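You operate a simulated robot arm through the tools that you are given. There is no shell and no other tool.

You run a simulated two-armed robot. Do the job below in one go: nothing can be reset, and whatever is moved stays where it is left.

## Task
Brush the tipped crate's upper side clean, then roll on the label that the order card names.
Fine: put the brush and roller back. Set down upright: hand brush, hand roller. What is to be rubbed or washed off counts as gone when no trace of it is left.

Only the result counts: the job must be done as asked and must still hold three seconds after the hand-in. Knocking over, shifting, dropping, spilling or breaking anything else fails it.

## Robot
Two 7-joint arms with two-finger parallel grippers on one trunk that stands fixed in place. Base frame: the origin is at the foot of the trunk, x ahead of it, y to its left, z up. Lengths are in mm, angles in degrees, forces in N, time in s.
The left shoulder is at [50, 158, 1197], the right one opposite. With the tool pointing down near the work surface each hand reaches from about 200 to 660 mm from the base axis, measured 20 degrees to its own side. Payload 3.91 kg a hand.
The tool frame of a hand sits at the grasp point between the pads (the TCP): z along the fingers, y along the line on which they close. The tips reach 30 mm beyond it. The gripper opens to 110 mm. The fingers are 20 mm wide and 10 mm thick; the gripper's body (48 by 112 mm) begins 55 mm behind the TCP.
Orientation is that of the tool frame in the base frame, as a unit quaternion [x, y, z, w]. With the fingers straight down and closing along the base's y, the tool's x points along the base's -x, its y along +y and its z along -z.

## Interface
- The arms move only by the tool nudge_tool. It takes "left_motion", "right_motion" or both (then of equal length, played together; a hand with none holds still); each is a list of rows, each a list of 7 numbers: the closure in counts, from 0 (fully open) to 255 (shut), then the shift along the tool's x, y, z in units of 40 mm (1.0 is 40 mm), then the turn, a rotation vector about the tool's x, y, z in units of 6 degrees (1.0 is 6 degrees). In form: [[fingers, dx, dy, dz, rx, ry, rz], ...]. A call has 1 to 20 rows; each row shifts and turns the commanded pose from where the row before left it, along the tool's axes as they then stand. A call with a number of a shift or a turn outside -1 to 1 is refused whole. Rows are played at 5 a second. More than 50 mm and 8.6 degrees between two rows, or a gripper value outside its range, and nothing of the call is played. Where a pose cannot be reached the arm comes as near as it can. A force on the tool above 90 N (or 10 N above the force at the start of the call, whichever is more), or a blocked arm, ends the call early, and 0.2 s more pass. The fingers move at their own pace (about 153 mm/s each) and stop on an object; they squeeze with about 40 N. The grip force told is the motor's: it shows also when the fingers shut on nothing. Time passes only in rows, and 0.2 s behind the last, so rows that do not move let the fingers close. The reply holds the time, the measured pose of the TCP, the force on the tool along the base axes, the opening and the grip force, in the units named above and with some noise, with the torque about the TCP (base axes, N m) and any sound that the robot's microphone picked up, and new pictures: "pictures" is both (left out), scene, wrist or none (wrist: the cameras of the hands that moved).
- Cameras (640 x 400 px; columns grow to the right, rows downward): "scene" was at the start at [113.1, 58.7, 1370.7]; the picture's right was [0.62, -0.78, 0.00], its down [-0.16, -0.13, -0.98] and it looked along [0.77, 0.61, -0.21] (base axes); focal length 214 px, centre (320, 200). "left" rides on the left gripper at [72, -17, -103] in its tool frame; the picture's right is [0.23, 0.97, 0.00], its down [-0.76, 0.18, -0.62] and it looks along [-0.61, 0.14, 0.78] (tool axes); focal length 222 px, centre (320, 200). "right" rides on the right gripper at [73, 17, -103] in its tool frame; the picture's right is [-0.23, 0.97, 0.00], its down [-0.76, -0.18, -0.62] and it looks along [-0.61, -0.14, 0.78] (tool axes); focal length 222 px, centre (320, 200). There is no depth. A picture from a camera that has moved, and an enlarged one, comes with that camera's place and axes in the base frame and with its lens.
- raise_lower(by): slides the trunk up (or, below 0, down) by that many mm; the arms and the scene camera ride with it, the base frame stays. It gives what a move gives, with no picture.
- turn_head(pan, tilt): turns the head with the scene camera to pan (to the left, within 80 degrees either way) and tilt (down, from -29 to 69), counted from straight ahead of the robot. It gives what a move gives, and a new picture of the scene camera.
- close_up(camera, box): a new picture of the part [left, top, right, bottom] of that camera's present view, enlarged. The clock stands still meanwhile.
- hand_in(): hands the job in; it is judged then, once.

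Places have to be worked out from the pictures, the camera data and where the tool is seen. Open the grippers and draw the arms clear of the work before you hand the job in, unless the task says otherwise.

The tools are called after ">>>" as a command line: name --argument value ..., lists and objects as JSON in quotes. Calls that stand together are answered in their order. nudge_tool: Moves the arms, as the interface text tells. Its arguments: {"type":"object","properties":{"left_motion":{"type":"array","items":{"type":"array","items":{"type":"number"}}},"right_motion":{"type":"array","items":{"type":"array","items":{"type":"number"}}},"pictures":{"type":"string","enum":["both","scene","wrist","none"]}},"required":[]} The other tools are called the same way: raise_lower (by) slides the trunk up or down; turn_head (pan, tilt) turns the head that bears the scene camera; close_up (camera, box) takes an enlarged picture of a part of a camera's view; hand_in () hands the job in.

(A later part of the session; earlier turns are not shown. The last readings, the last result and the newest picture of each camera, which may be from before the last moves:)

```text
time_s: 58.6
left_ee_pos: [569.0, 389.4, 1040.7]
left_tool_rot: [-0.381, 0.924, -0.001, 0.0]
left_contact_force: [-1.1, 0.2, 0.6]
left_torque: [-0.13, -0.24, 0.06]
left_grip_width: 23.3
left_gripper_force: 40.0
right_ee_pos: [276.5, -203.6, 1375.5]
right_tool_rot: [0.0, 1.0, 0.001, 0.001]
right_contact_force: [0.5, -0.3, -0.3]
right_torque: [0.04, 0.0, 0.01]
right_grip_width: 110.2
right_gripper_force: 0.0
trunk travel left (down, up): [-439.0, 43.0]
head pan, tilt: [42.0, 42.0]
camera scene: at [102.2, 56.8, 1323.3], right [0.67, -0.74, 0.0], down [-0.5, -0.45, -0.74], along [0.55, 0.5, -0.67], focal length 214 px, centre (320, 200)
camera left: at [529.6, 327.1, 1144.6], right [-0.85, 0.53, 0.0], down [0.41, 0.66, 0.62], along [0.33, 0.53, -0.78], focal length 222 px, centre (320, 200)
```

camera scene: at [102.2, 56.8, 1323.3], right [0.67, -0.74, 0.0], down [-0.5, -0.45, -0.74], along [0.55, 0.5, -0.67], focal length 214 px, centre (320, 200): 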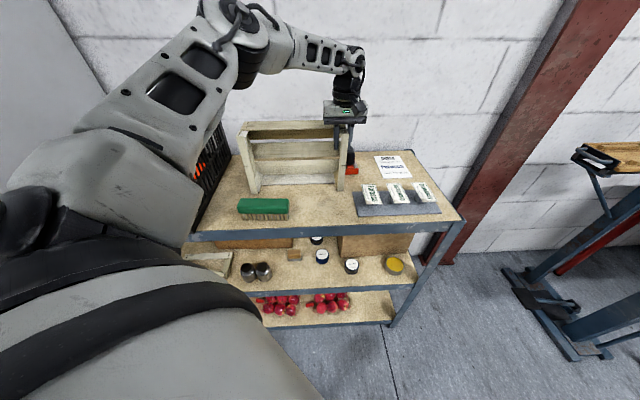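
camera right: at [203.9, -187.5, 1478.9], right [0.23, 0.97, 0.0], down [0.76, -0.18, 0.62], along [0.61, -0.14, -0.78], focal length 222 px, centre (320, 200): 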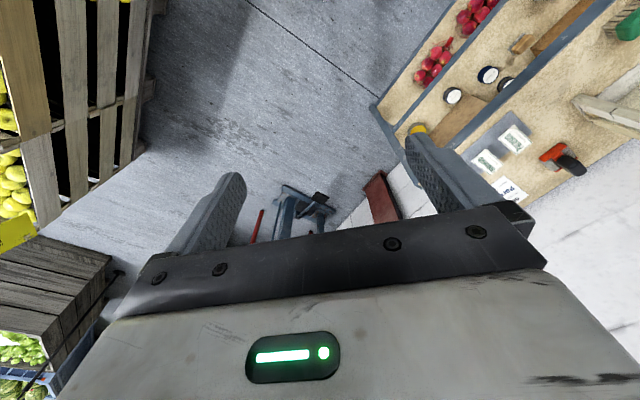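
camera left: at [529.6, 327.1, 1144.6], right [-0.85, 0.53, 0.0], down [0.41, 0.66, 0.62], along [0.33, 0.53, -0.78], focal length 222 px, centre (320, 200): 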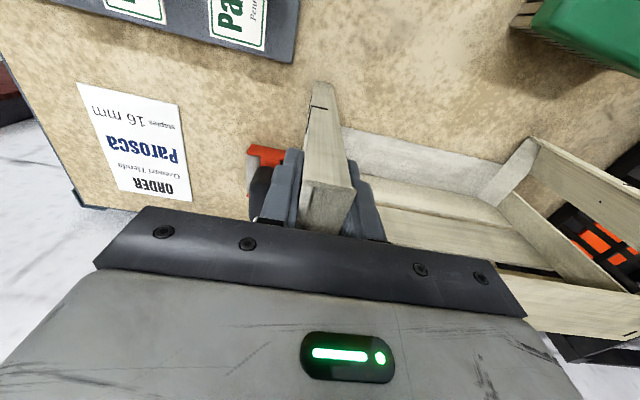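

The panel is held at 23 mm. I slide the crate slowly back by about 71 mm along its length and 11 mm toward the front.

>>> nudge_tool --left_motion '[[255, 0.0, 0.1, 0, 0, 0, 0], [255, 0.03, 0.2, 0, 0, 0, 0], [255, 0.03, 0.2, 0, 0, 0, 0], [255, 0.03, 0.2, 0, 0, 0, 0], [255, 0.04, 0.2, 0, 0, 0, 0], [255, 0.04, 0.2, 0, 0, 0, 0], [255, 0.04, 0.2, 0, 0, 0, 0], [255, 0.04, 0.2, 0, 0, 0, 0], [255, 0.04, 0.15, 0, 0, 0, 0], [255, 0, 0, 0, 0, 0, 0]]'

>>> close_up --camera "scene" --box '[200, 110, 340, 200]'

```text
time_s: 60.9
left_ee_pos: [515.8, 429.5, 1041.3]
left_tool_rot: [-0.381, 0.925, 0.0, 0.0]
left_contact_force: [1.0, 0.6, -0.3]
left_torque: [-0.32, -0.19, -0.01]
left_grip_width: 23.2
left_gripper_force: 40.3
right_ee_pos: [275.6, -204.7, 1375.5]
right_tool_rot: [0.0, 1.0, 0.0, 0.0]
right_contact_force: [0.6, 0.5, 0.1]
right_torque: [0.01, 0.02, 0.02]
right_grip_width: 110.1
right_gripper_force: 0.1
trunk travel left (down, up): [-439.0, 43.0]
head pan, tilt: [42.0, 42.0]
camera scene: at [102.5, 56.9, 1323.3], right [0.67, -0.74, 0.0], down [-0.5, -0.45, -0.74], along [0.55, 0.5, -0.67], focal length 214 px, centre (320, 200)
camera left: at [475.8, 367.3, 1145.0], right [-0.85, 0.53, 0.0], down [0.41, 0.66, 0.62], along [0.33, 0.53, -0.78], focal length 222 px, centre (320, 200)
```

scene: 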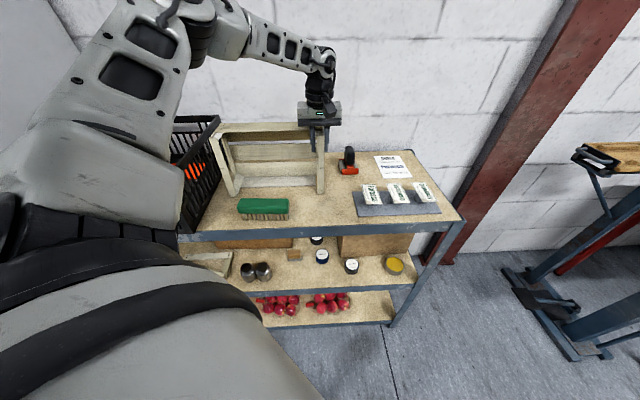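
left: 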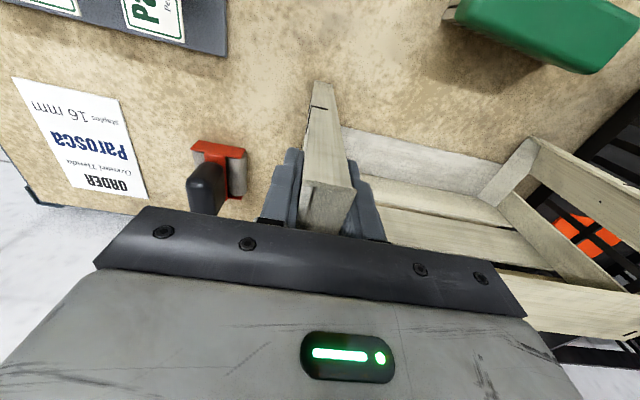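

```text
4.44 times, centred on (270, 155) of scene
camera zoom: at [102.5, 56.9, 1323.3], right [0.67, -0.74, 0.0], down [-0.5, -0.45, -0.74], along [0.55, 0.5, -0.67], focal length 953 px, centre (542, 400)
```

zoom: 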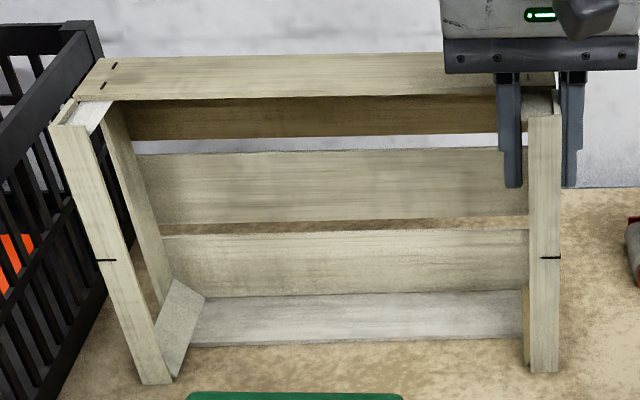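

The crate is now within about 4 mm of its first place by comparison of the same frame. I move it the remaining 4 mm, then release and rise.

>>> nudge_tool --left_motion '[[255, 0.03, 0.1, 0, 0, 0, 0], [255, 0, 0, 0, 0, 0, 0], [200, 0, 0, 0, 0, 0, 0], [0, 0, 0, 0, 0, 0, 0], [0, 0, 0, 0, 0, 0, 0], [0, 0, 0, 0, 0, 0, 0], [0, 0, 0, -0.5, 0, 0, 0], [0, 0, 0, -1, 0, 0, 0], [0, 0, 0, -1, 0, 0, 0], [0, 0, 0, -1, 0, 0, 0], [0, 0, 0, 0, 0, 0, 0]]'

>>> close_up --camera "scene" --box '[200, 110, 340, 200]'

```text
time_s: 63.2
left_ee_pos: [511.5, 431.9, 1181.5]
left_tool_rot: [-0.381, 0.924, -0.001, 0.0]
left_contact_force: [0.0, -0.8, -0.3]
left_torque: [0.0, -0.01, -0.04]
left_grip_width: 110.0
left_gripper_force: 0.0
right_ee_pos: [276.8, -206.2, 1375.1]
right_tool_rot: [-0.001, 1.0, 0.001, 0.0]
right_contact_force: [-0.5, -1.1, 0.2]
right_torque: [0.02, -0.04, 0.01]
right_grip_width: 110.0
right_gripper_force: 0.2
trunk travel left (down, up): [-439.0, 43.0]
head pan, tilt: [42.0, 42.0]
camera scene: at [102.4, 57.0, 1323.3], right [0.67, -0.74, 0.0], down [-0.5, -0.45, -0.74], along [0.55, 0.5, -0.67], focal length 214 px, centre (320, 200)
camera left: at [472.5, 369.2, 1284.6], right [-0.85, 0.53, 0.0], down [0.41, 0.66, 0.62], along [0.33, 0.53, -0.78], focal length 222 px, centre (320, 200)
```

scene: 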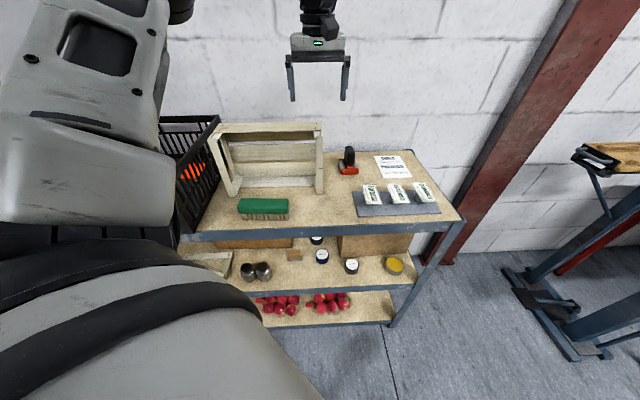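
left: 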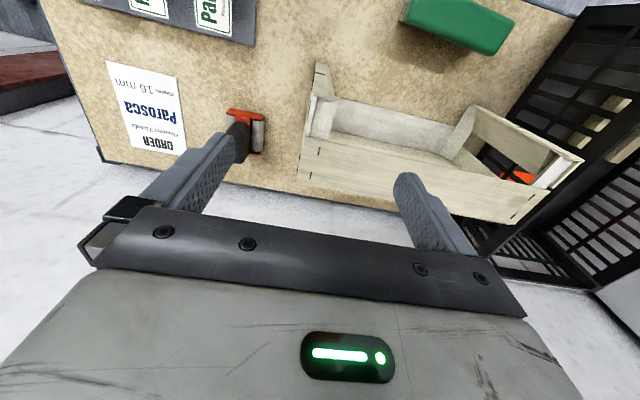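

```text
4.44 times, centred on (270, 155) of scene
camera zoom: at [102.4, 57.0, 1323.3], right [0.67, -0.74, 0.0], down [-0.5, -0.45, -0.74], along [0.55, 0.5, -0.67], focal length 953 px, centre (542, 400)
```

zoom: 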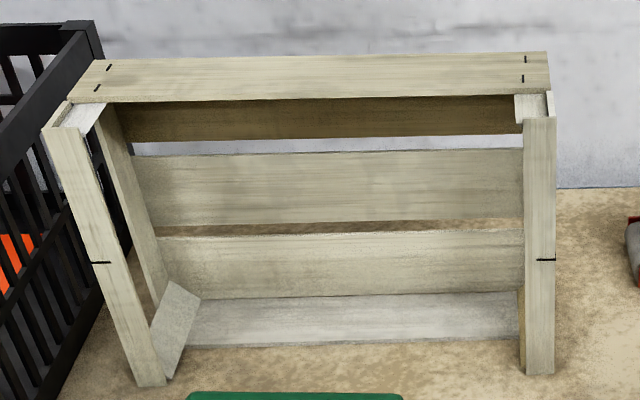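

The crate stands where it was, and its top board is clean. Next I bring the hand to look at the labels from near above, at about (545, 300).

>>> nudge_tool --left_motion '[[0, 0.435, -0.73, 0, 0, 0, 0], [0, 0.435, -0.73, 0, 0, 0, 0], [0, 0.435, -0.73, 0, 0, 0, 0], [0, 0.435, -0.73, 0, 0, 0, 0], [0, 0, 0, 0.8, 0, 0, 0], [0, 0, 0, 0.8, 0, 0, 0], [0, 0, 0, 0.8, 0, 0, 0], [0, 0, 0, 0, 0, 0, 0]]'

>>> close_up --camera "left" --box '[200, 20, 380, 140]'

>>> close_up --camera "scene" --box '[345, 170, 415, 225]'

```text
time_s: 65.0
left_ee_pos: [543.7, 298.8, 1086.3]
left_tool_rot: [-0.381, 0.924, -0.001, 0.001]
left_contact_force: [-0.6, -1.1, -0.1]
left_torque: [-0.02, 0.01, 0.0]
left_grip_width: 110.1
left_gripper_force: 0.1
right_ee_pos: [275.7, -205.8, 1376.6]
right_tool_rot: [0.0, 1.0, 0.001, 0.002]
right_contact_force: [0.2, 0.3, -0.1]
right_torque: [-0.03, 0.0, 0.0]
right_grip_width: 110.3
right_gripper_force: 0.0
trunk travel left (down, up): [-439.0, 43.0]
head pan, tilt: [42.0, 42.0]
camera scene: at [102.1, 56.5, 1323.4], right [0.67, -0.74, 0.0], down [-0.5, -0.45, -0.74], along [0.55, 0.5, -0.67], focal length 214 px, centre (320, 200)
camera left: at [504.3, 235.8, 1189.9], right [-0.85, 0.53, 0.0], down [0.41, 0.66, 0.62], along [0.33, 0.53, -0.78], focal length 222 px, centre (320, 200)
```

scene: 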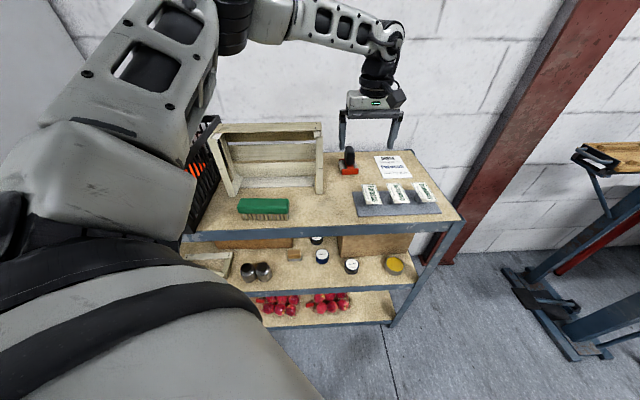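
left: 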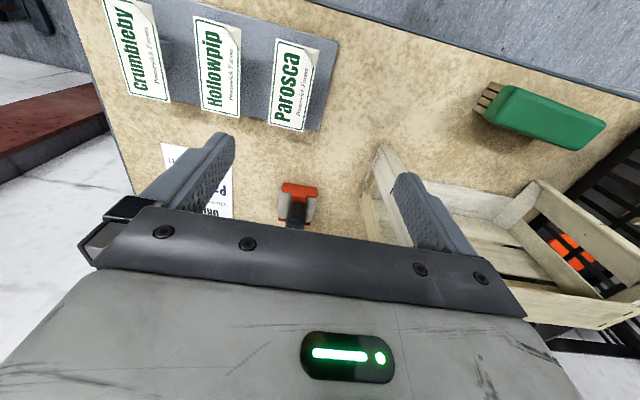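

```text
3.33 times, centred on (290, 80) of left
camera zoom: at [504.3, 235.8, 1189.9], right [-0.85, 0.53, 0.0], down [0.41, 0.66, 0.62], along [0.33, 0.53, -0.78], focal length 740 px, centre (420, 600)
```

zoom: 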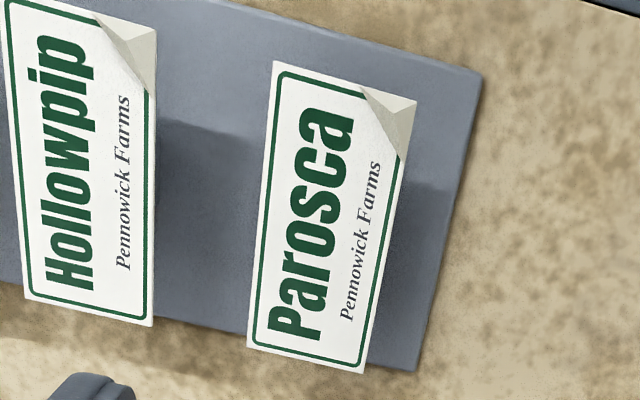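

```text
7.27 times, centred on (380, 198) of scene
camera zoom: at [102.1, 56.5, 1323.4], right [0.67, -0.74, 0.0], down [-0.5, -0.45, -0.74], along [0.55, 0.5, -0.67], focal length 1560 px, centre (-116, 218)
```

zoom: 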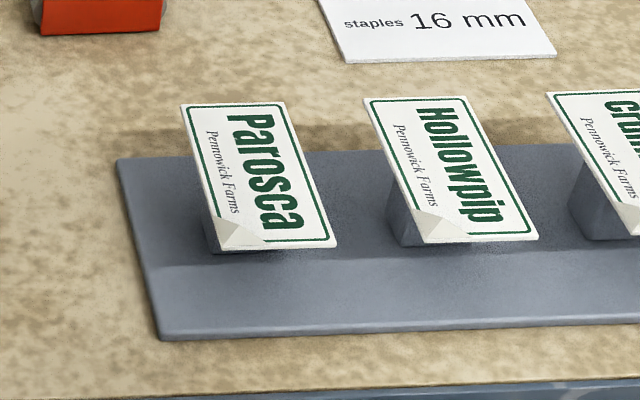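

The Parosca label lies flat at z≈910 on a narrower block, about 44 × 89 mm, its centre at ≈(565.5, 270.5), its long side pointing away at 45°; the present finger line runs right across its width. I set the opening to about 70 mm, because the neighbouring label is 35 mm away, centre above it, and come down part of the way.

>>> nudge_tool --left_motion '[[93, 0.117, -0.887, 0, 0, 0, 0], [93, 0, 0, 0, 0, 0, 0], [93, 0, 0, 0.9, 0, 0, 0], [93, 0, 0, 0.9, 0, 0, 0], [93, 0, 0, 0.9, 0, 0, 0], [93, 0, 0, 0, 0, 0, 0]]'

>>> close_up --camera "left" --box '[200, 60, 440, 220]'

>>> close_up --camera "scene" --box '[335, 130, 425, 220]'

```text
time_s: 66.5
left_ee_pos: [540.3, 278.4, 986.2]
left_tool_rot: [-0.382, 0.924, -0.001, 0.0]
left_contact_force: [0.1, -0.5, -0.5]
left_torque: [0.0, 0.02, 0.0]
left_grip_width: 69.9
left_gripper_force: 0.0
left hand out of reach, approached as far as the arm can: row 1, 4, 5
right_ee_pos: [275.6, -205.1, 1375.2]
right_tool_rot: [-0.001, 1.0, 0.001, 0.0]
right_contact_force: [1.1, -1.0, -0.3]
right_torque: [0.01, 0.02, 0.0]
right_grip_width: 110.1
right_gripper_force: 0.0
trunk travel left (down, up): [-439.0, 43.0]
head pan, tilt: [42.0, 42.0]
camera scene: at [102.1, 56.6, 1323.4], right [0.67, -0.74, 0.0], down [-0.5, -0.45, -0.74], along [0.55, 0.5, -0.67], focal length 214 px, centre (320, 200)
camera left: at [500.9, 216.3, 1089.9], right [-0.85, 0.53, 0.0], down [0.41, 0.66, 0.62], along [0.33, 0.53, -0.78], focal length 222 px, centre (320, 200)
```

scene: 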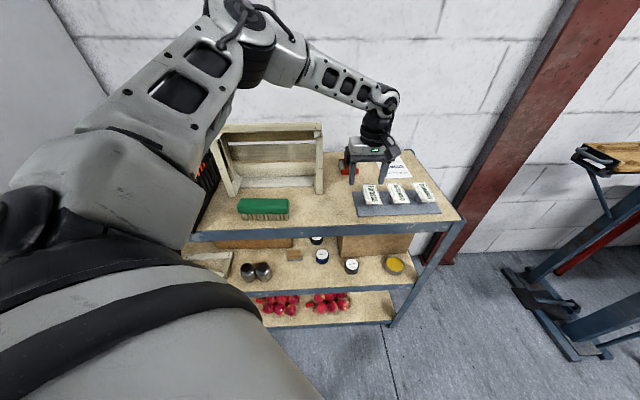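
left: 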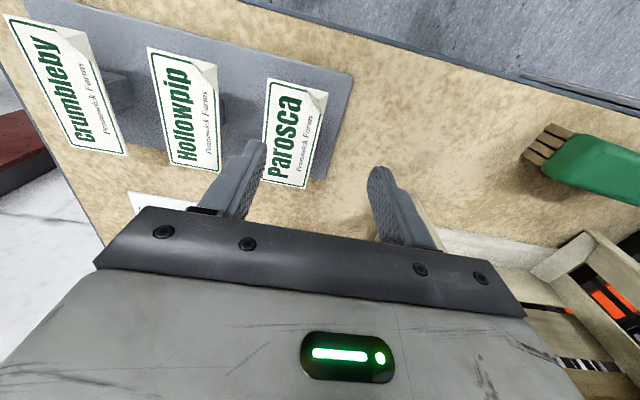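

```text
2.50 times, centred on (320, 140) of left
camera zoom: at [500.9, 216.3, 1089.9], right [-0.85, 0.53, 0.0], down [0.41, 0.66, 0.62], along [0.33, 0.53, -0.78], focal length 555 px, centre (320, 350)
```

zoom: 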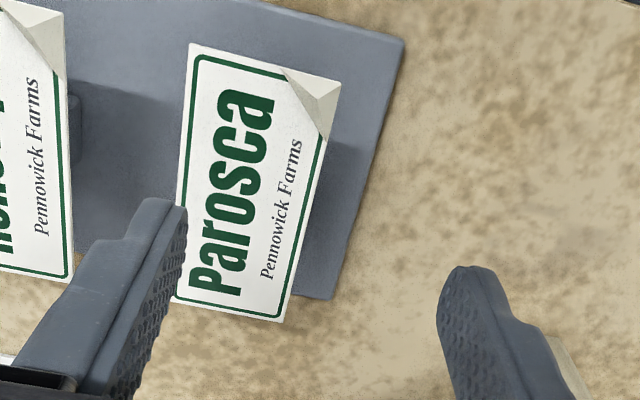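

```text
4.44 times, centred on (380, 175) of scene
camera zoom: at [102.1, 56.6, 1323.4], right [0.67, -0.74, 0.0], down [-0.5, -0.45, -0.74], along [0.55, 0.5, -0.67], focal length 953 px, centre (53, 311)
```

zoom: 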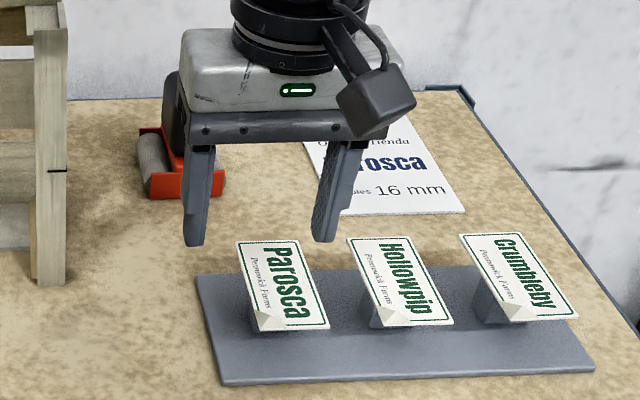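

The arm stopped short of the label (540, 278 instead of 565, 270), likely a joint limit in this arm posture. I rise, unwind the yaw to 0, move over the label, and then turn back to 45°.

>>> nudge_tool --left_motion '[[93, 0, 0, -1, 0, 0, 0], [93, 0, 0, -1, 0, 0, 0], [93, 0, 0, -0.5, 0, 0, 0.5], [93, 0, 0, 0, 0, 0, 1], [93, 0, 0, 0, 0, 0, 1], [93, 0, 0, 0, 0, 0, 1], [93, 0, 0, 0, 0, 0, 1], [93, 0, 0, 0, 0, 0, 1], [93, 0, 0, 0, 0, 0, 1], [93, 0, 0, 0, 0, 0, 1], [93, -0.3, -0.1, 0, 0, 0, 0], [93, -0.3, -0.1, 0, 0, 0, 0], [93, 0, 0, 0, 0, 0, 0]]'

```text
time_s: 69.2
left_ee_pos: [562.3, 273.3, 1085.2]
left_tool_rot: [0.002, 1.0, -0.001, 0.003]
left_contact_force: [0.4, 0.1, 0.2]
left_torque: [-0.01, -0.03, 0.01]
left_grip_width: 69.8
left_gripper_force: 0.1
left hand out of reach, approached as far as the arm can: row 12
right_ee_pos: [276.8, -205.1, 1375.6]
right_tool_rot: [0.001, 1.0, 0.001, 0.0]
right_contact_force: [0.3, -0.7, 0.4]
right_torque: [-0.01, -0.04, -0.02]
right_grip_width: 110.0
right_gripper_force: 0.1
trunk travel left (down, up): [-439.0, 43.0]
head pan, tilt: [42.0, 42.0]
camera scene: at [102.3, 56.7, 1323.3], right [0.67, -0.74, 0.0], down [-0.5, -0.45, -0.74], along [0.55, 0.5, -0.67], focal length 214 px, centre (320, 200)
camera left: at [490.0, 257.7, 1188.2], right [-0.22, 0.97, 0.0], down [0.76, 0.18, 0.62], along [0.61, 0.14, -0.78], focal length 222 px, centre (320, 200)
```

scene: 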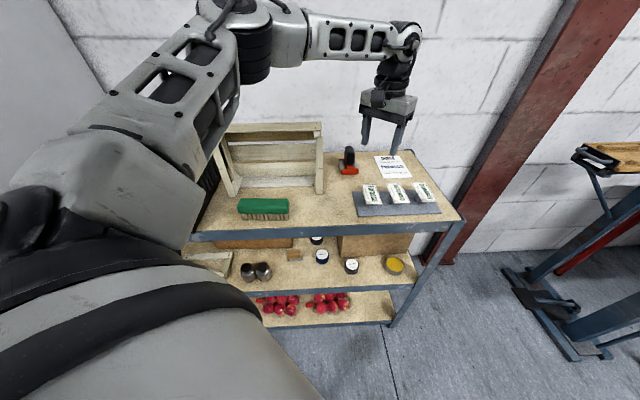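
left: 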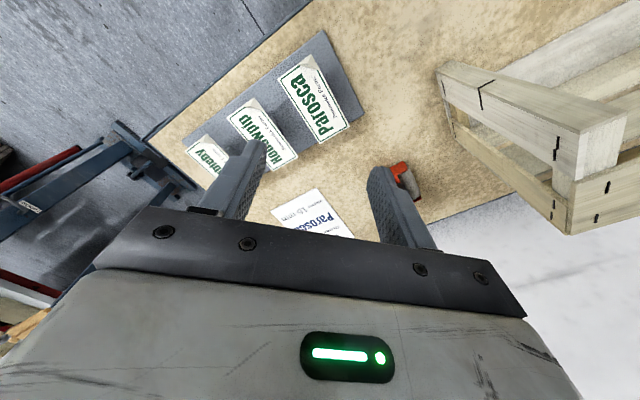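

Even at yaw 0 the hand just reaches (562, 273), so I will gain reach by tilting the fingers about 20° forward (about the closing axis). I back off, turn to 45° again and tilt.

>>> nudge_tool --left_motion '[[93, 0.9, 0, 0, 0, 0, 0], [93, 0, 0, 0, 0, 0, -1], [93, 0, 0, 0, 0, 0, -1], [93, 0, 0, 0, 0, 0, -1], [93, 0, 0, 0, 0, 0, -1], [93, 0, 0, 0, 0, 0, -1], [93, 0, 0, 0, 0, 0, -1], [93, 0, 0, 0, 0, 0, -1], [93, 0, 0, 0, 0, 0, -0.5], [93, 0, 0, 0, 0, -0.85, 0], [93, 0, 0, 0, 0, -0.85, 0], [93, 0, 0, 0, 0, -0.85, 0], [93, 0, 0, 0, 0, -0.85, 0], [93, 0, 0, 0, 0, 0, 0]]'

```text
time_s: 72.2
left_ee_pos: [525.4, 273.1, 1085.5]
left_tool_rot: [-0.374, 0.91, 0.066, 0.165]
left_contact_force: [-0.2, -0.1, 0.3]
left_torque: [0.0, -0.02, 0.0]
left_grip_width: 69.8
left_gripper_force: 0.1
right_ee_pos: [276.8, -204.9, 1375.1]
right_tool_rot: [0.001, 1.0, 0.001, -0.001]
right_contact_force: [0.4, -0.2, -1.0]
right_torque: [0.01, 0.0, -0.02]
right_grip_width: 109.9
right_gripper_force: 0.0
trunk travel left (down, up): [-439.0, 43.0]
head pan, tilt: [42.0, 42.0]
camera scene: at [102.2, 56.7, 1323.3], right [0.67, -0.74, 0.0], down [-0.5, -0.45, -0.74], along [0.55, 0.5, -0.67], focal length 214 px, centre (320, 200)
camera left: at [464.1, 188.5, 1157.3], right [-0.84, 0.54, -0.08], down [0.23, 0.48, 0.85], along [0.5, 0.69, -0.52], focal length 222 px, centre (320, 200)
```

scene: 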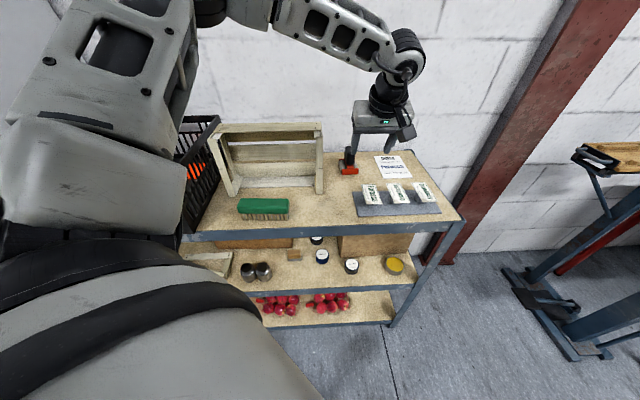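
left: 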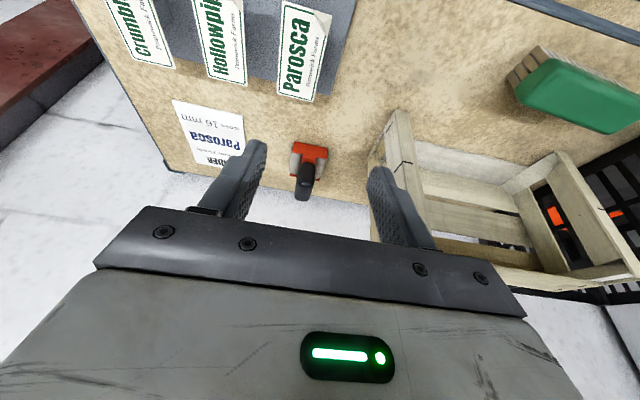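

With the tilt the wrist has room. I reduce the tilt to about 12°, go above the label at z≈1000 and check that the arm really gets there.

>>> nudge_tool --left_motion '[[93, 0, 0, 0, 0, 0.7, 0], [93, 0, 0, 0, 0, 0.7, 0], [93, -0.02, -0.25, 0.73, 0, 0, 0], [93, -0.02, -0.25, 0.73, 0, 0, 0], [93, -0.02, -0.255, 0.73, 0, 0, 0], [93, 0, 0, 0, 0, 0, 0]]'

>>> close_up --camera "left" --box '[200, 40, 440, 200]'

```text
time_s: 73.7
left_ee_pos: [556.1, 268.1, 1003.9]
left_tool_rot: [-0.379, 0.919, 0.038, 0.098]
left_contact_force: [-0.8, 0.0, -0.2]
left_torque: [-0.01, -0.02, 0.0]
left_grip_width: 69.7
left_gripper_force: 0.0
left hand out of reach, approached as far as the arm can: row 5
right_ee_pos: [275.8, -204.9, 1375.4]
right_tool_rot: [0.0, 1.0, 0.001, 0.001]
right_contact_force: [0.3, -0.4, 0.0]
right_torque: [0.02, -0.03, 0.0]
right_grip_width: 109.8
right_gripper_force: 0.0
trunk travel left (down, up): [-439.0, 43.0]
head pan, tilt: [42.0, 42.0]
camera scene: at [102.2, 56.6, 1323.3], right [0.67, -0.74, 0.0], down [-0.5, -0.45, -0.74], along [0.55, 0.5, -0.67], focal length 214 px, centre (320, 200)
camera left: at [502.5, 191.8, 1088.8], right [-0.84, 0.54, -0.05], down [0.31, 0.56, 0.77], along [0.44, 0.63, -0.64], focal length 222 px, centre (320, 200)
```

scene: 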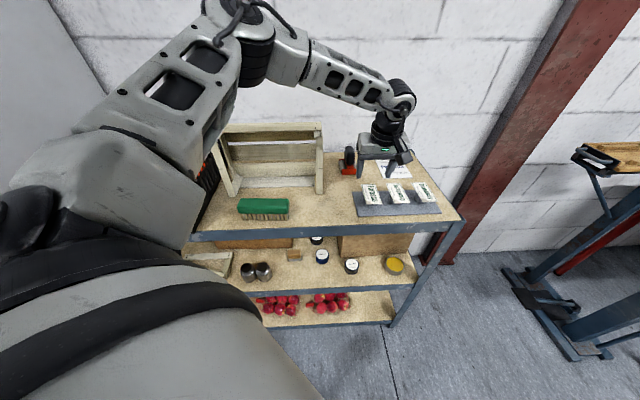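
left: 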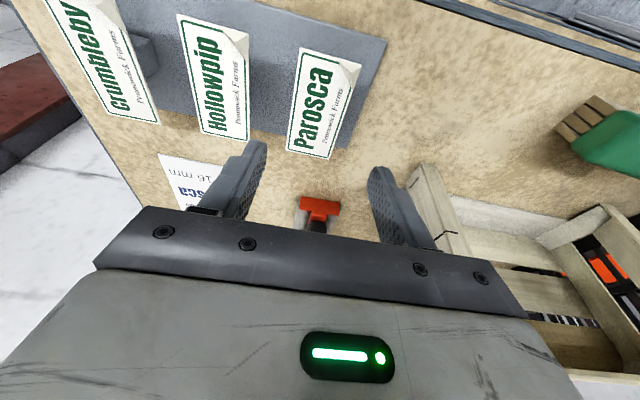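

```text
2.50 times, centred on (320, 120) of left
camera zoom: at [502.5, 191.8, 1088.8], right [-0.84, 0.54, -0.05], down [0.31, 0.56, 0.77], along [0.44, 0.63, -0.64], focal length 555 px, centre (320, 400)
```

zoom: 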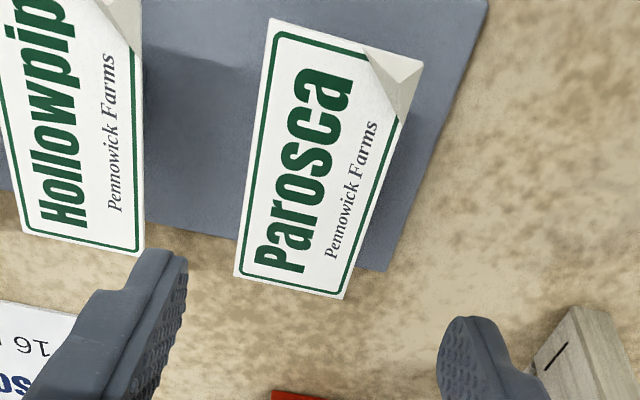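

As the hand goes lower, the limit gets tighter. I raise the hand by about 110 mm and lower the trunk by the same amount, to see whether a lower shoulder helps.

>>> nudge_tool --left_motion '[[93, -0.19, 0, -0.9, 0, 0, 0], [93, -0.19, 0, -0.9, 0, 0, 0], [93, -0.19, 0, -0.9, 0, 0, 0], [93, 0, 0, 0, 0, 0, 0]]' --pictures "none"

>>> raise_lower --by -110

>>> nudge_tool --left_motion '[[93, 0, 0, 0, 0, 0, 0]]'

```text
time_s: 74.7
left_ee_pos: [556.7, 269.2, 1113.8]
left_tool_rot: [-0.38, 0.919, 0.039, 0.097]
left_contact_force: [-0.5, -0.4, 0.3]
left_torque: [0.02, 0.01, -0.01]
left_grip_width: 70.0
left_gripper_force: 0.1
right_ee_pos: [276.7, -204.8, 1375.6]
right_tool_rot: [0.0, 1.0, 0.001, 0.0]
right_contact_force: [-0.4, 0.5, 0.5]
right_torque: [0.01, 0.0, -0.02]
right_grip_width: 110.3
right_gripper_force: 0.1
trunk travel left (down, up): [-439.0, 43.0]
head pan, tilt: [42.0, 42.0]
```

```text
time_s: 76.1
left_ee_pos: [555.5, 270.0, 1003.4]
left_tool_rot: [-0.378, 0.92, 0.038, 0.098]
left_contact_force: [-0.2, 0.4, -0.7]
left_torque: [-0.02, -0.01, 0.0]
left_grip_width: 69.9
left_gripper_force: 0.0
right_ee_pos: [276.3, -205.5, 1265.8]
right_tool_rot: [0.0, 1.0, 0.002, 0.001]
right_contact_force: [-1.2, -0.7, 0.1]
right_torque: [-0.03, 0.0, 0.0]
right_grip_width: 109.9
right_gripper_force: 0.1
trunk travel left (down, up): [-329.0, 153.0]
head pan, tilt: [42.0, 42.0]
```

```text
time_s: 76.5
left_ee_pos: [556.0, 269.2, 1004.3]
left_tool_rot: [-0.379, 0.92, 0.039, 0.097]
left_contact_force: [0.4, 0.7, -0.1]
left_torque: [0.04, 0.01, -0.01]
left_grip_width: 70.1
left_gripper_force: 0.2
right_ee_pos: [277.0, -204.9, 1265.3]
right_tool_rot: [0.001, 1.0, 0.001, 0.0]
right_contact_force: [-0.4, 0.8, -0.1]
right_torque: [-0.02, -0.02, 0.05]
right_grip_width: 110.0
right_gripper_force: 0.1
trunk travel left (down, up): [-329.0, 153.0]
head pan, tilt: [42.0, 42.0]
camera scene: at [102.2, 56.7, 1213.4], right [0.67, -0.74, 0.0], down [-0.5, -0.45, -0.74], along [0.55, 0.5, -0.67], focal length 214 px, centre (320, 200)
camera left: at [502.3, 193.1, 1089.8], right [-0.84, 0.53, -0.05], down [0.31, 0.56, 0.77], along [0.44, 0.63, -0.64], focal length 222 px, centre (320, 200)
```

scene: 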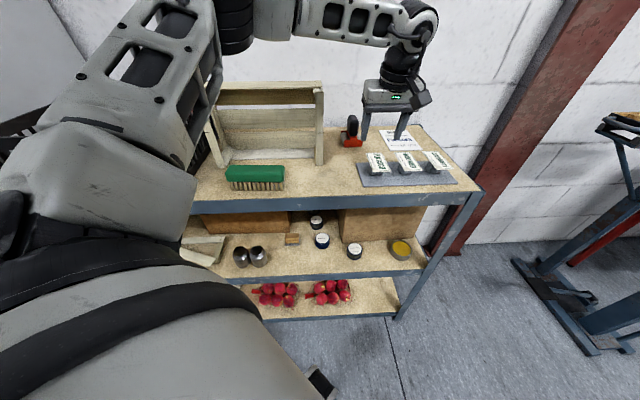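
left: 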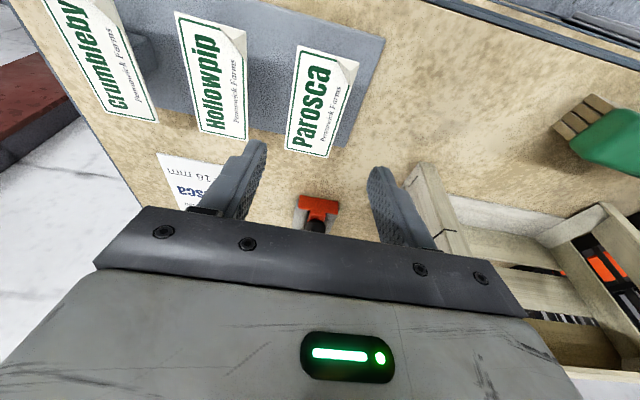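

The hand pose is kept with the trunk 110 mm lower. I now try to go down to z≈960 over the label's centre.

>>> nudge_tool --left_motion '[[93, 0.09, -0.07, 0.55, 0, 0, 0], [93, 0.09, -0.07, 0.55, 0, 0, 0], [93, 0, 0, 0, 0, 0, 0]]'

>>> close_up --camera "scene" --box '[340, 90, 440, 190]'

>>> close_up --camera "left" --box '[200, 60, 440, 220]'

```text
time_s: 77.3
left_ee_pos: [561.4, 267.0, 959.5]
left_tool_rot: [-0.378, 0.92, 0.039, 0.097]
left_contact_force: [0.1, 0.5, 1.1]
left_torque: [-0.01, -0.01, -0.02]
left_grip_width: 69.9
left_gripper_force: 0.0
right_ee_pos: [276.3, -206.0, 1265.1]
right_tool_rot: [0.001, 1.0, 0.001, -0.001]
right_contact_force: [0.0, -0.6, -0.4]
right_torque: [0.03, 0.03, -0.01]
right_grip_width: 109.9
right_gripper_force: 0.0
trunk travel left (down, up): [-329.0, 153.0]
head pan, tilt: [42.0, 42.0]
camera scene: at [102.2, 56.6, 1213.3], right [0.67, -0.74, 0.0], down [-0.5, -0.45, -0.74], along [0.55, 0.5, -0.67], focal length 214 px, centre (320, 200)
camera left: at [508.4, 190.3, 1044.7], right [-0.84, 0.53, -0.05], down [0.31, 0.56, 0.77], along [0.44, 0.63, -0.64], focal length 222 px, centre (320, 200)
```

scene: 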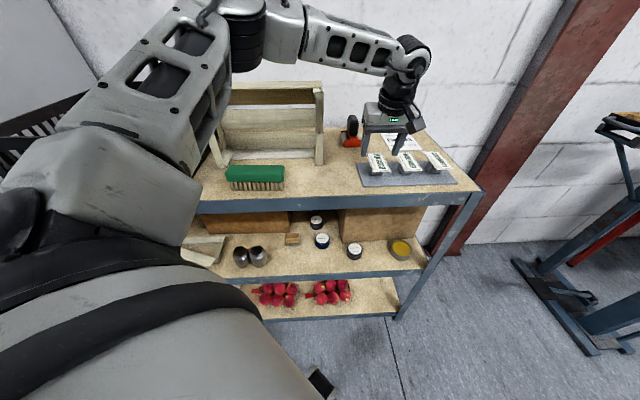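
left: 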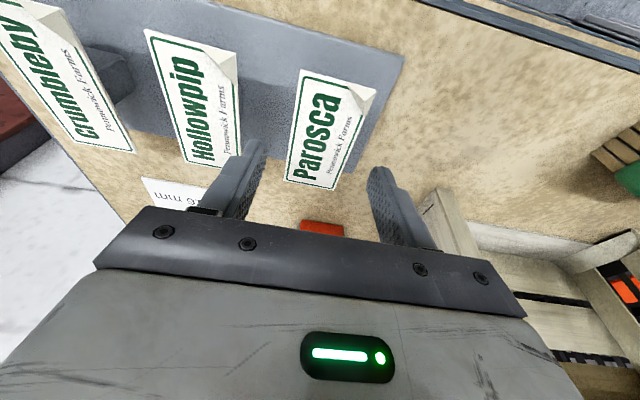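

```text
4.00 times, centred on (390, 140) of scene
camera zoom: at [102.2, 56.6, 1213.3], right [0.67, -0.74, 0.0], down [-0.5, -0.45, -0.74], along [0.55, 0.5, -0.67], focal length 858 px, centre (40, 440)
```

zoom: 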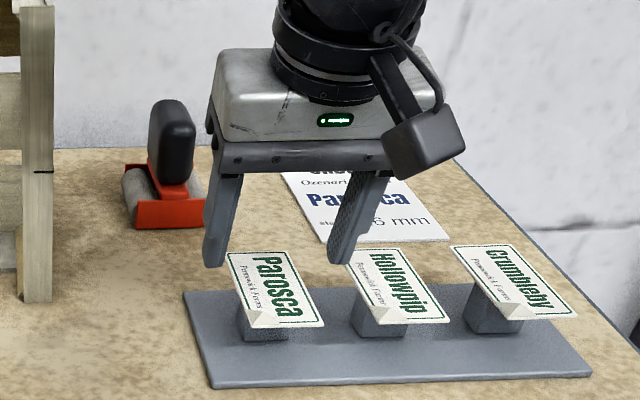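

```text
2.50 times, centred on (320, 140) of left
camera zoom: at [508.4, 190.3, 1044.7], right [-0.84, 0.53, -0.05], down [0.31, 0.56, 0.77], along [0.44, 0.63, -0.64], focal length 555 px, centre (320, 350)
```

zoom: 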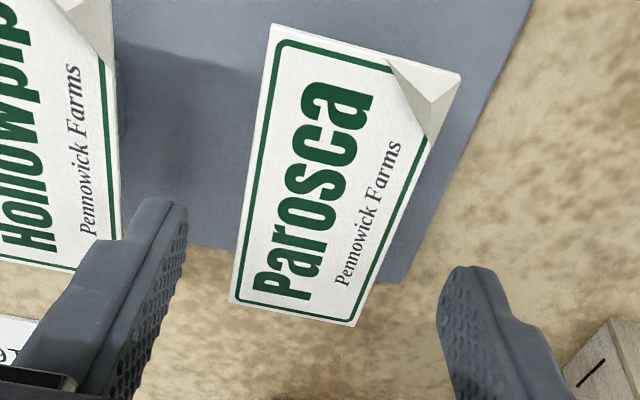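

The lower trunk solves it: the label is centred on the grasp axis at (561, 267, 959). I go straight down 27 mm so that the tips reach just past the label's edges.

>>> nudge_tool --left_motion '[[93, 0.07, 0, 0.33, 0, 0, 0], [93, 0.07, 0, 0.33, 0, 0, 0], [93, 0, 0, 0, 0, 0, 0]]'

>>> close_up --camera "scene" --box '[350, 120, 420, 190]'

>>> close_up --camera "left" --box '[200, 60, 440, 220]'

```text
time_s: 78.1
left_ee_pos: [562.1, 267.0, 931.2]
left_tool_rot: [-0.38, 0.919, 0.04, 0.096]
left_contact_force: [-0.5, 0.5, 0.9]
left_torque: [0.0, -0.01, -0.01]
left_grip_width: 69.8
left_gripper_force: 0.0
right_ee_pos: [276.6, -204.4, 1264.3]
right_tool_rot: [0.0, 1.0, 0.001, 0.0]
right_contact_force: [0.2, 0.0, 0.0]
right_torque: [0.04, -0.01, 0.03]
right_grip_width: 110.0
right_gripper_force: 0.0
trunk travel left (down, up): [-329.0, 153.0]
head pan, tilt: [42.0, 42.0]
camera scene: at [102.2, 56.7, 1213.3], right [0.67, -0.74, 0.0], down [-0.5, -0.45, -0.74], along [0.55, 0.5, -0.67], focal length 214 px, centre (320, 200)
camera left: at [508.7, 190.9, 1017.6], right [-0.84, 0.54, -0.05], down [0.31, 0.56, 0.77], along [0.44, 0.63, -0.64], focal length 222 px, centre (320, 200)
```

scene: 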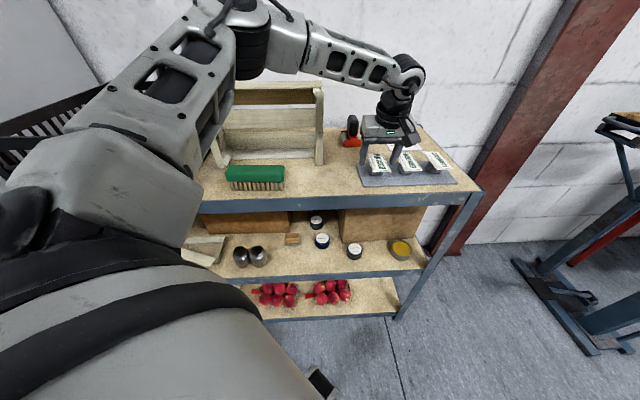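
left: 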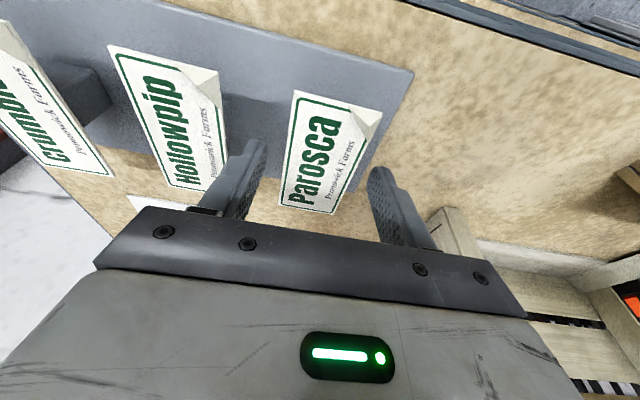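

```text
5.71 times, centred on (385, 155) of scene
camera zoom: at [102.2, 56.7, 1213.3], right [0.67, -0.74, 0.0], down [-0.5, -0.45, -0.74], along [0.55, 0.5, -0.67], focal length 1226 px, centre (-51, 457)
```

zoom: 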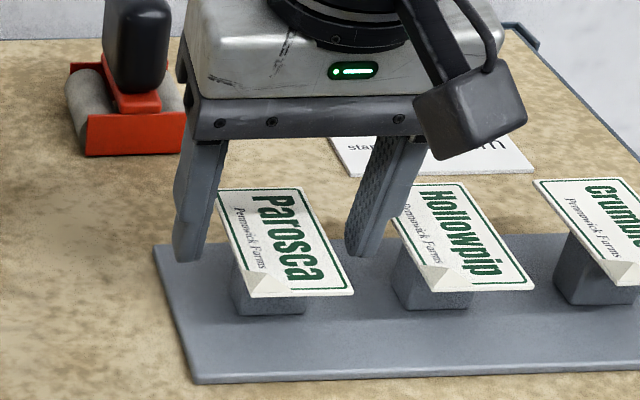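

```text
2.50 times, centred on (320, 140) of left
camera zoom: at [508.7, 190.9, 1017.6], right [-0.84, 0.54, -0.05], down [0.31, 0.56, 0.77], along [0.44, 0.63, -0.64], focal length 555 px, centre (320, 350)
```

zoom: 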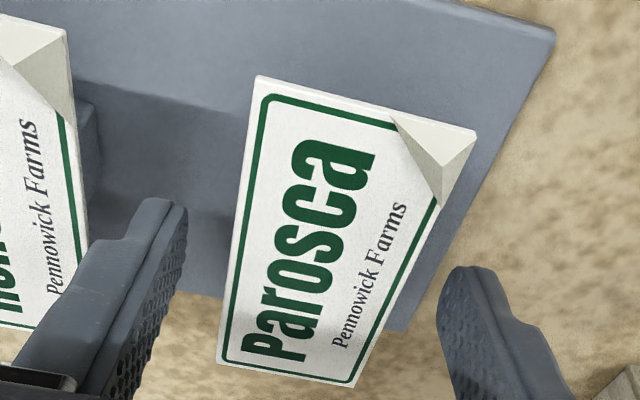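

Both tips stand beside the label, slightly below its plane, and it is centred. I close on its edges.

>>> nudge_tool --left_motion '[[130, 0, 0, 0, 0, 0, 0], [150, 0, 0, 0, 0, 0, 0], [160, 0, 0, 0, 0, 0, 0], [255, 0, 0, 0, 0, 0, 0], [255, 0, 0, 0, 0, 0, 0], [255, 0, 0, 0, 0, 0, 0]]'

>>> close_up --camera "scene" --box '[350, 120, 420, 190]'

>>> close_up --camera "left" --box '[200, 60, 440, 220]'

```text
time_s: 79.5
left_ee_pos: [562.4, 267.4, 932.0]
left_tool_rot: [-0.379, 0.92, 0.039, 0.097]
left_contact_force: [-0.4, -0.3, 0.4]
left_torque: [0.03, 0.01, -0.02]
left_grip_width: 41.2
left_gripper_force: 40.3
right_ee_pos: [275.4, -205.3, 1265.3]
right_tool_rot: [0.0, 1.0, 0.0, 0.0]
right_contact_force: [-0.4, -0.3, -0.3]
right_torque: [0.0, -0.01, 0.02]
right_grip_width: 110.1
right_gripper_force: 0.2
trunk travel left (down, up): [-329.0, 153.0]
head pan, tilt: [42.0, 42.0]
camera scene: at [102.2, 56.7, 1213.3], right [0.67, -0.74, 0.0], down [-0.5, -0.45, -0.74], along [0.55, 0.5, -0.67], focal length 214 px, centre (320, 200)
camera left: at [508.7, 190.9, 1017.7], right [-0.84, 0.53, -0.05], down [0.31, 0.56, 0.77], along [0.44, 0.63, -0.64], focal length 222 px, centre (320, 200)
```

scene: 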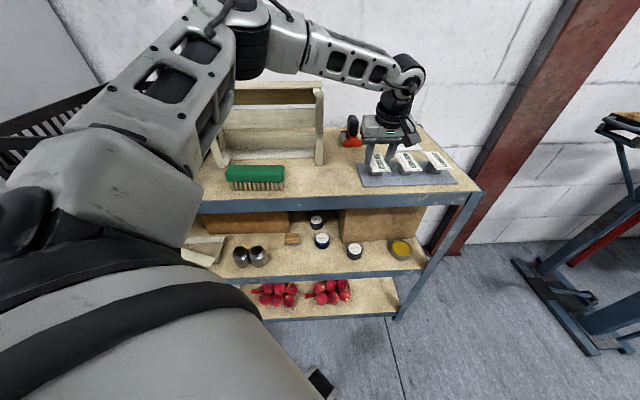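
left: 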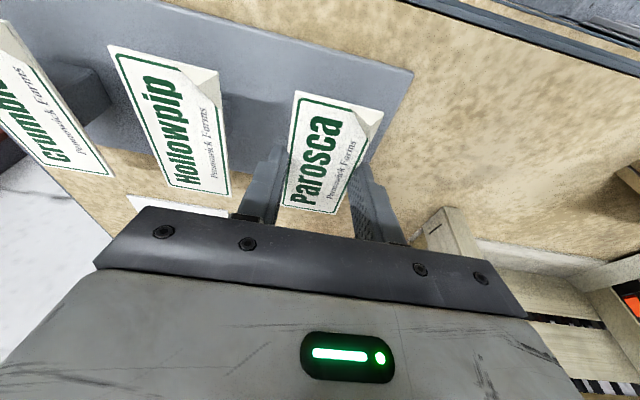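

```text
5.71 times, centred on (385, 155) of scene
camera zoom: at [102.2, 56.7, 1213.3], right [0.67, -0.74, 0.0], down [-0.5, -0.45, -0.74], along [0.55, 0.5, -0.67], focal length 1226 px, centre (-51, 457)
```

zoom: 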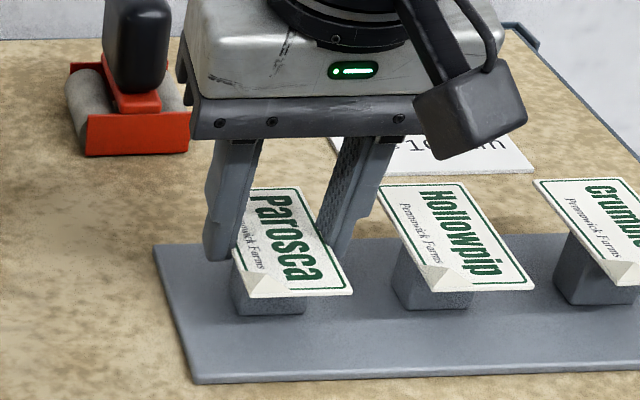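

```text
2.50 times, centred on (320, 140) of left
camera zoom: at [508.7, 190.9, 1017.7], right [-0.84, 0.53, -0.05], down [0.31, 0.56, 0.77], along [0.44, 0.63, -0.64], focal length 555 px, centre (320, 350)
```

zoom: 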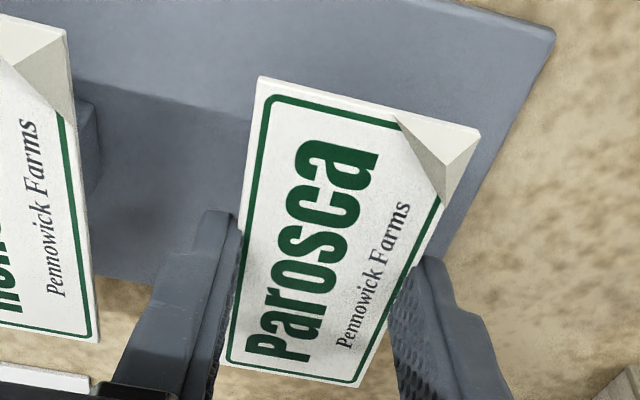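

Gripped at 41.2 mm, with both pads on the label's edges. I lift slowly by 20 mm and look.

>>> nudge_tool --left_motion '[[255, -0.01, 0, -0.05, 0, 0, 0], [255, -0.02, 0, -0.1, 0, 0, 0], [255, -0.03, 0, -0.15, 0, 0, 0], [255, -0.04, 0, -0.2, 0, 0, 0], [255, 0, 0, 0, 0, 0, 0]]'

>>> close_up --camera "scene" --box '[350, 120, 420, 190]'

```text
time_s: 80.7
left_ee_pos: [560.7, 267.2, 953.4]
left_tool_rot: [-0.379, 0.919, 0.039, 0.097]
left_contact_force: [-1.2, -0.4, 0.5]
left_torque: [0.0, -0.05, -0.01]
left_grip_width: 40.8
left_gripper_force: 39.6
right_ee_pos: [275.4, -205.2, 1265.8]
right_tool_rot: [0.0, 1.0, 0.001, 0.0]
right_contact_force: [0.8, -0.6, -0.4]
right_torque: [-0.07, 0.02, 0.01]
right_grip_width: 109.9
right_gripper_force: 0.0
trunk travel left (down, up): [-329.0, 153.0]
head pan, tilt: [42.0, 42.0]
camera scene: at [102.2, 56.7, 1213.3], right [0.67, -0.74, 0.0], down [-0.5, -0.45, -0.74], along [0.55, 0.5, -0.67], focal length 214 px, centre (320, 200)
camera left: at [508.4, 190.7, 1039.2], right [-0.84, 0.53, -0.05], down [0.31, 0.56, 0.77], along [0.44, 0.63, -0.64], focal length 222 px, centre (320, 200)
```

scene: 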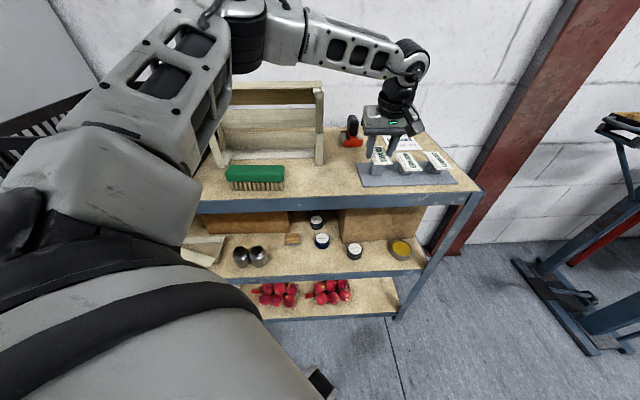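
left: 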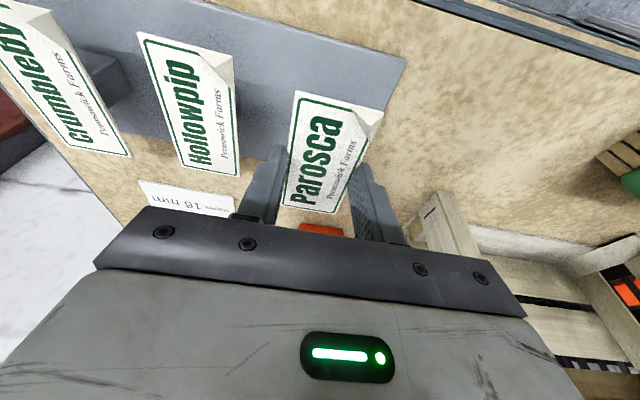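

```text
5.71 times, centred on (385, 155) of scene
camera zoom: at [102.2, 56.7, 1213.3], right [0.67, -0.74, 0.0], down [-0.5, -0.45, -0.74], along [0.55, 0.5, -0.67], focal length 1226 px, centre (-51, 457)
```

zoom: 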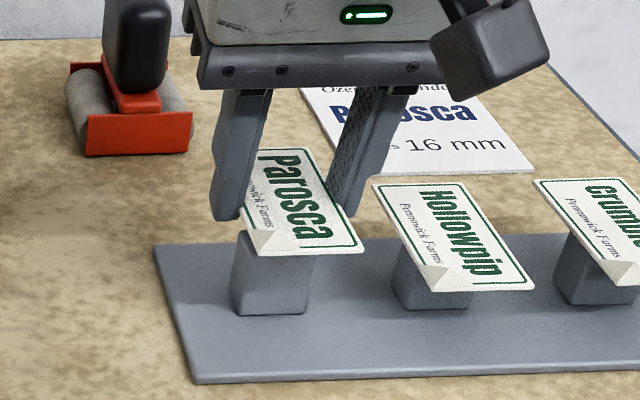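

The label came off its block and stays level in the fingers. I raise the trunk again by 110 mm, which lifts hand and label straight up.

>>> raise_lower --by 110

>>> nudge_tool --left_motion '[[255, -0.1, 0, -0.5, 0, 0, 0], [255, -0.13, 0, -0.6, 0, 0, 0], [255, -0.13, 0, -0.6, 0, 0, 0], [255, 0, 0, 0, 0, 0, 0]]'

```text
time_s: 82.1
left_ee_pos: [562.3, 267.2, 1063.6]
left_tool_rot: [-0.379, 0.92, 0.039, 0.097]
left_contact_force: [0.5, 0.7, 0.0]
left_torque: [0.02, 0.02, 0.0]
left_grip_width: 41.1
left_gripper_force: 40.2
right_ee_pos: [276.6, -205.0, 1376.5]
right_tool_rot: [0.001, 1.0, 0.001, -0.001]
right_contact_force: [0.0, -0.5, 0.1]
right_torque: [-0.01, 0.01, -0.02]
right_grip_width: 110.0
right_gripper_force: 0.0
trunk travel left (down, up): [-439.0, 43.0]
head pan, tilt: [42.0, 42.0]
```

```text
time_s: 83.1
left_ee_pos: [562.1, 267.0, 1132.7]
left_tool_rot: [-0.379, 0.919, 0.039, 0.098]
left_contact_force: [-0.5, -0.4, 0.5]
left_torque: [-0.01, -0.01, 0.01]
left_grip_width: 41.3
left_gripper_force: 39.6
right_ee_pos: [275.5, -205.5, 1376.7]
right_tool_rot: [0.0, 1.0, 0.001, 0.0]
right_contact_force: [0.1, 0.8, 0.3]
right_torque: [0.01, -0.03, -0.02]
right_grip_width: 110.0
right_gripper_force: 0.1
trunk travel left (down, up): [-439.0, 43.0]
head pan, tilt: [42.0, 42.0]
camera scene: at [102.3, 56.7, 1323.3], right [0.67, -0.74, 0.0], down [-0.5, -0.45, -0.74], along [0.55, 0.5, -0.67], focal length 214 px, centre (320, 200)
camera left: at [508.9, 189.5, 1218.6], right [-0.84, 0.53, -0.05], down [0.31, 0.56, 0.77], along [0.44, 0.63, -0.64], focal length 222 px, centre (320, 200)
```

scene: 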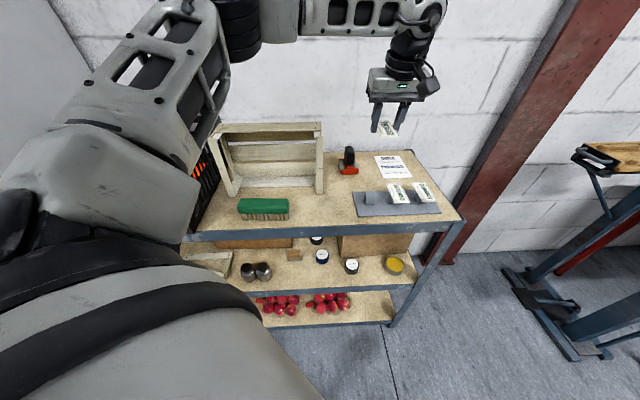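
left: 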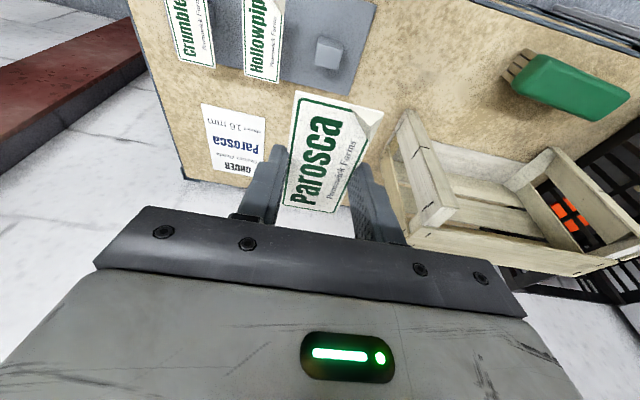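

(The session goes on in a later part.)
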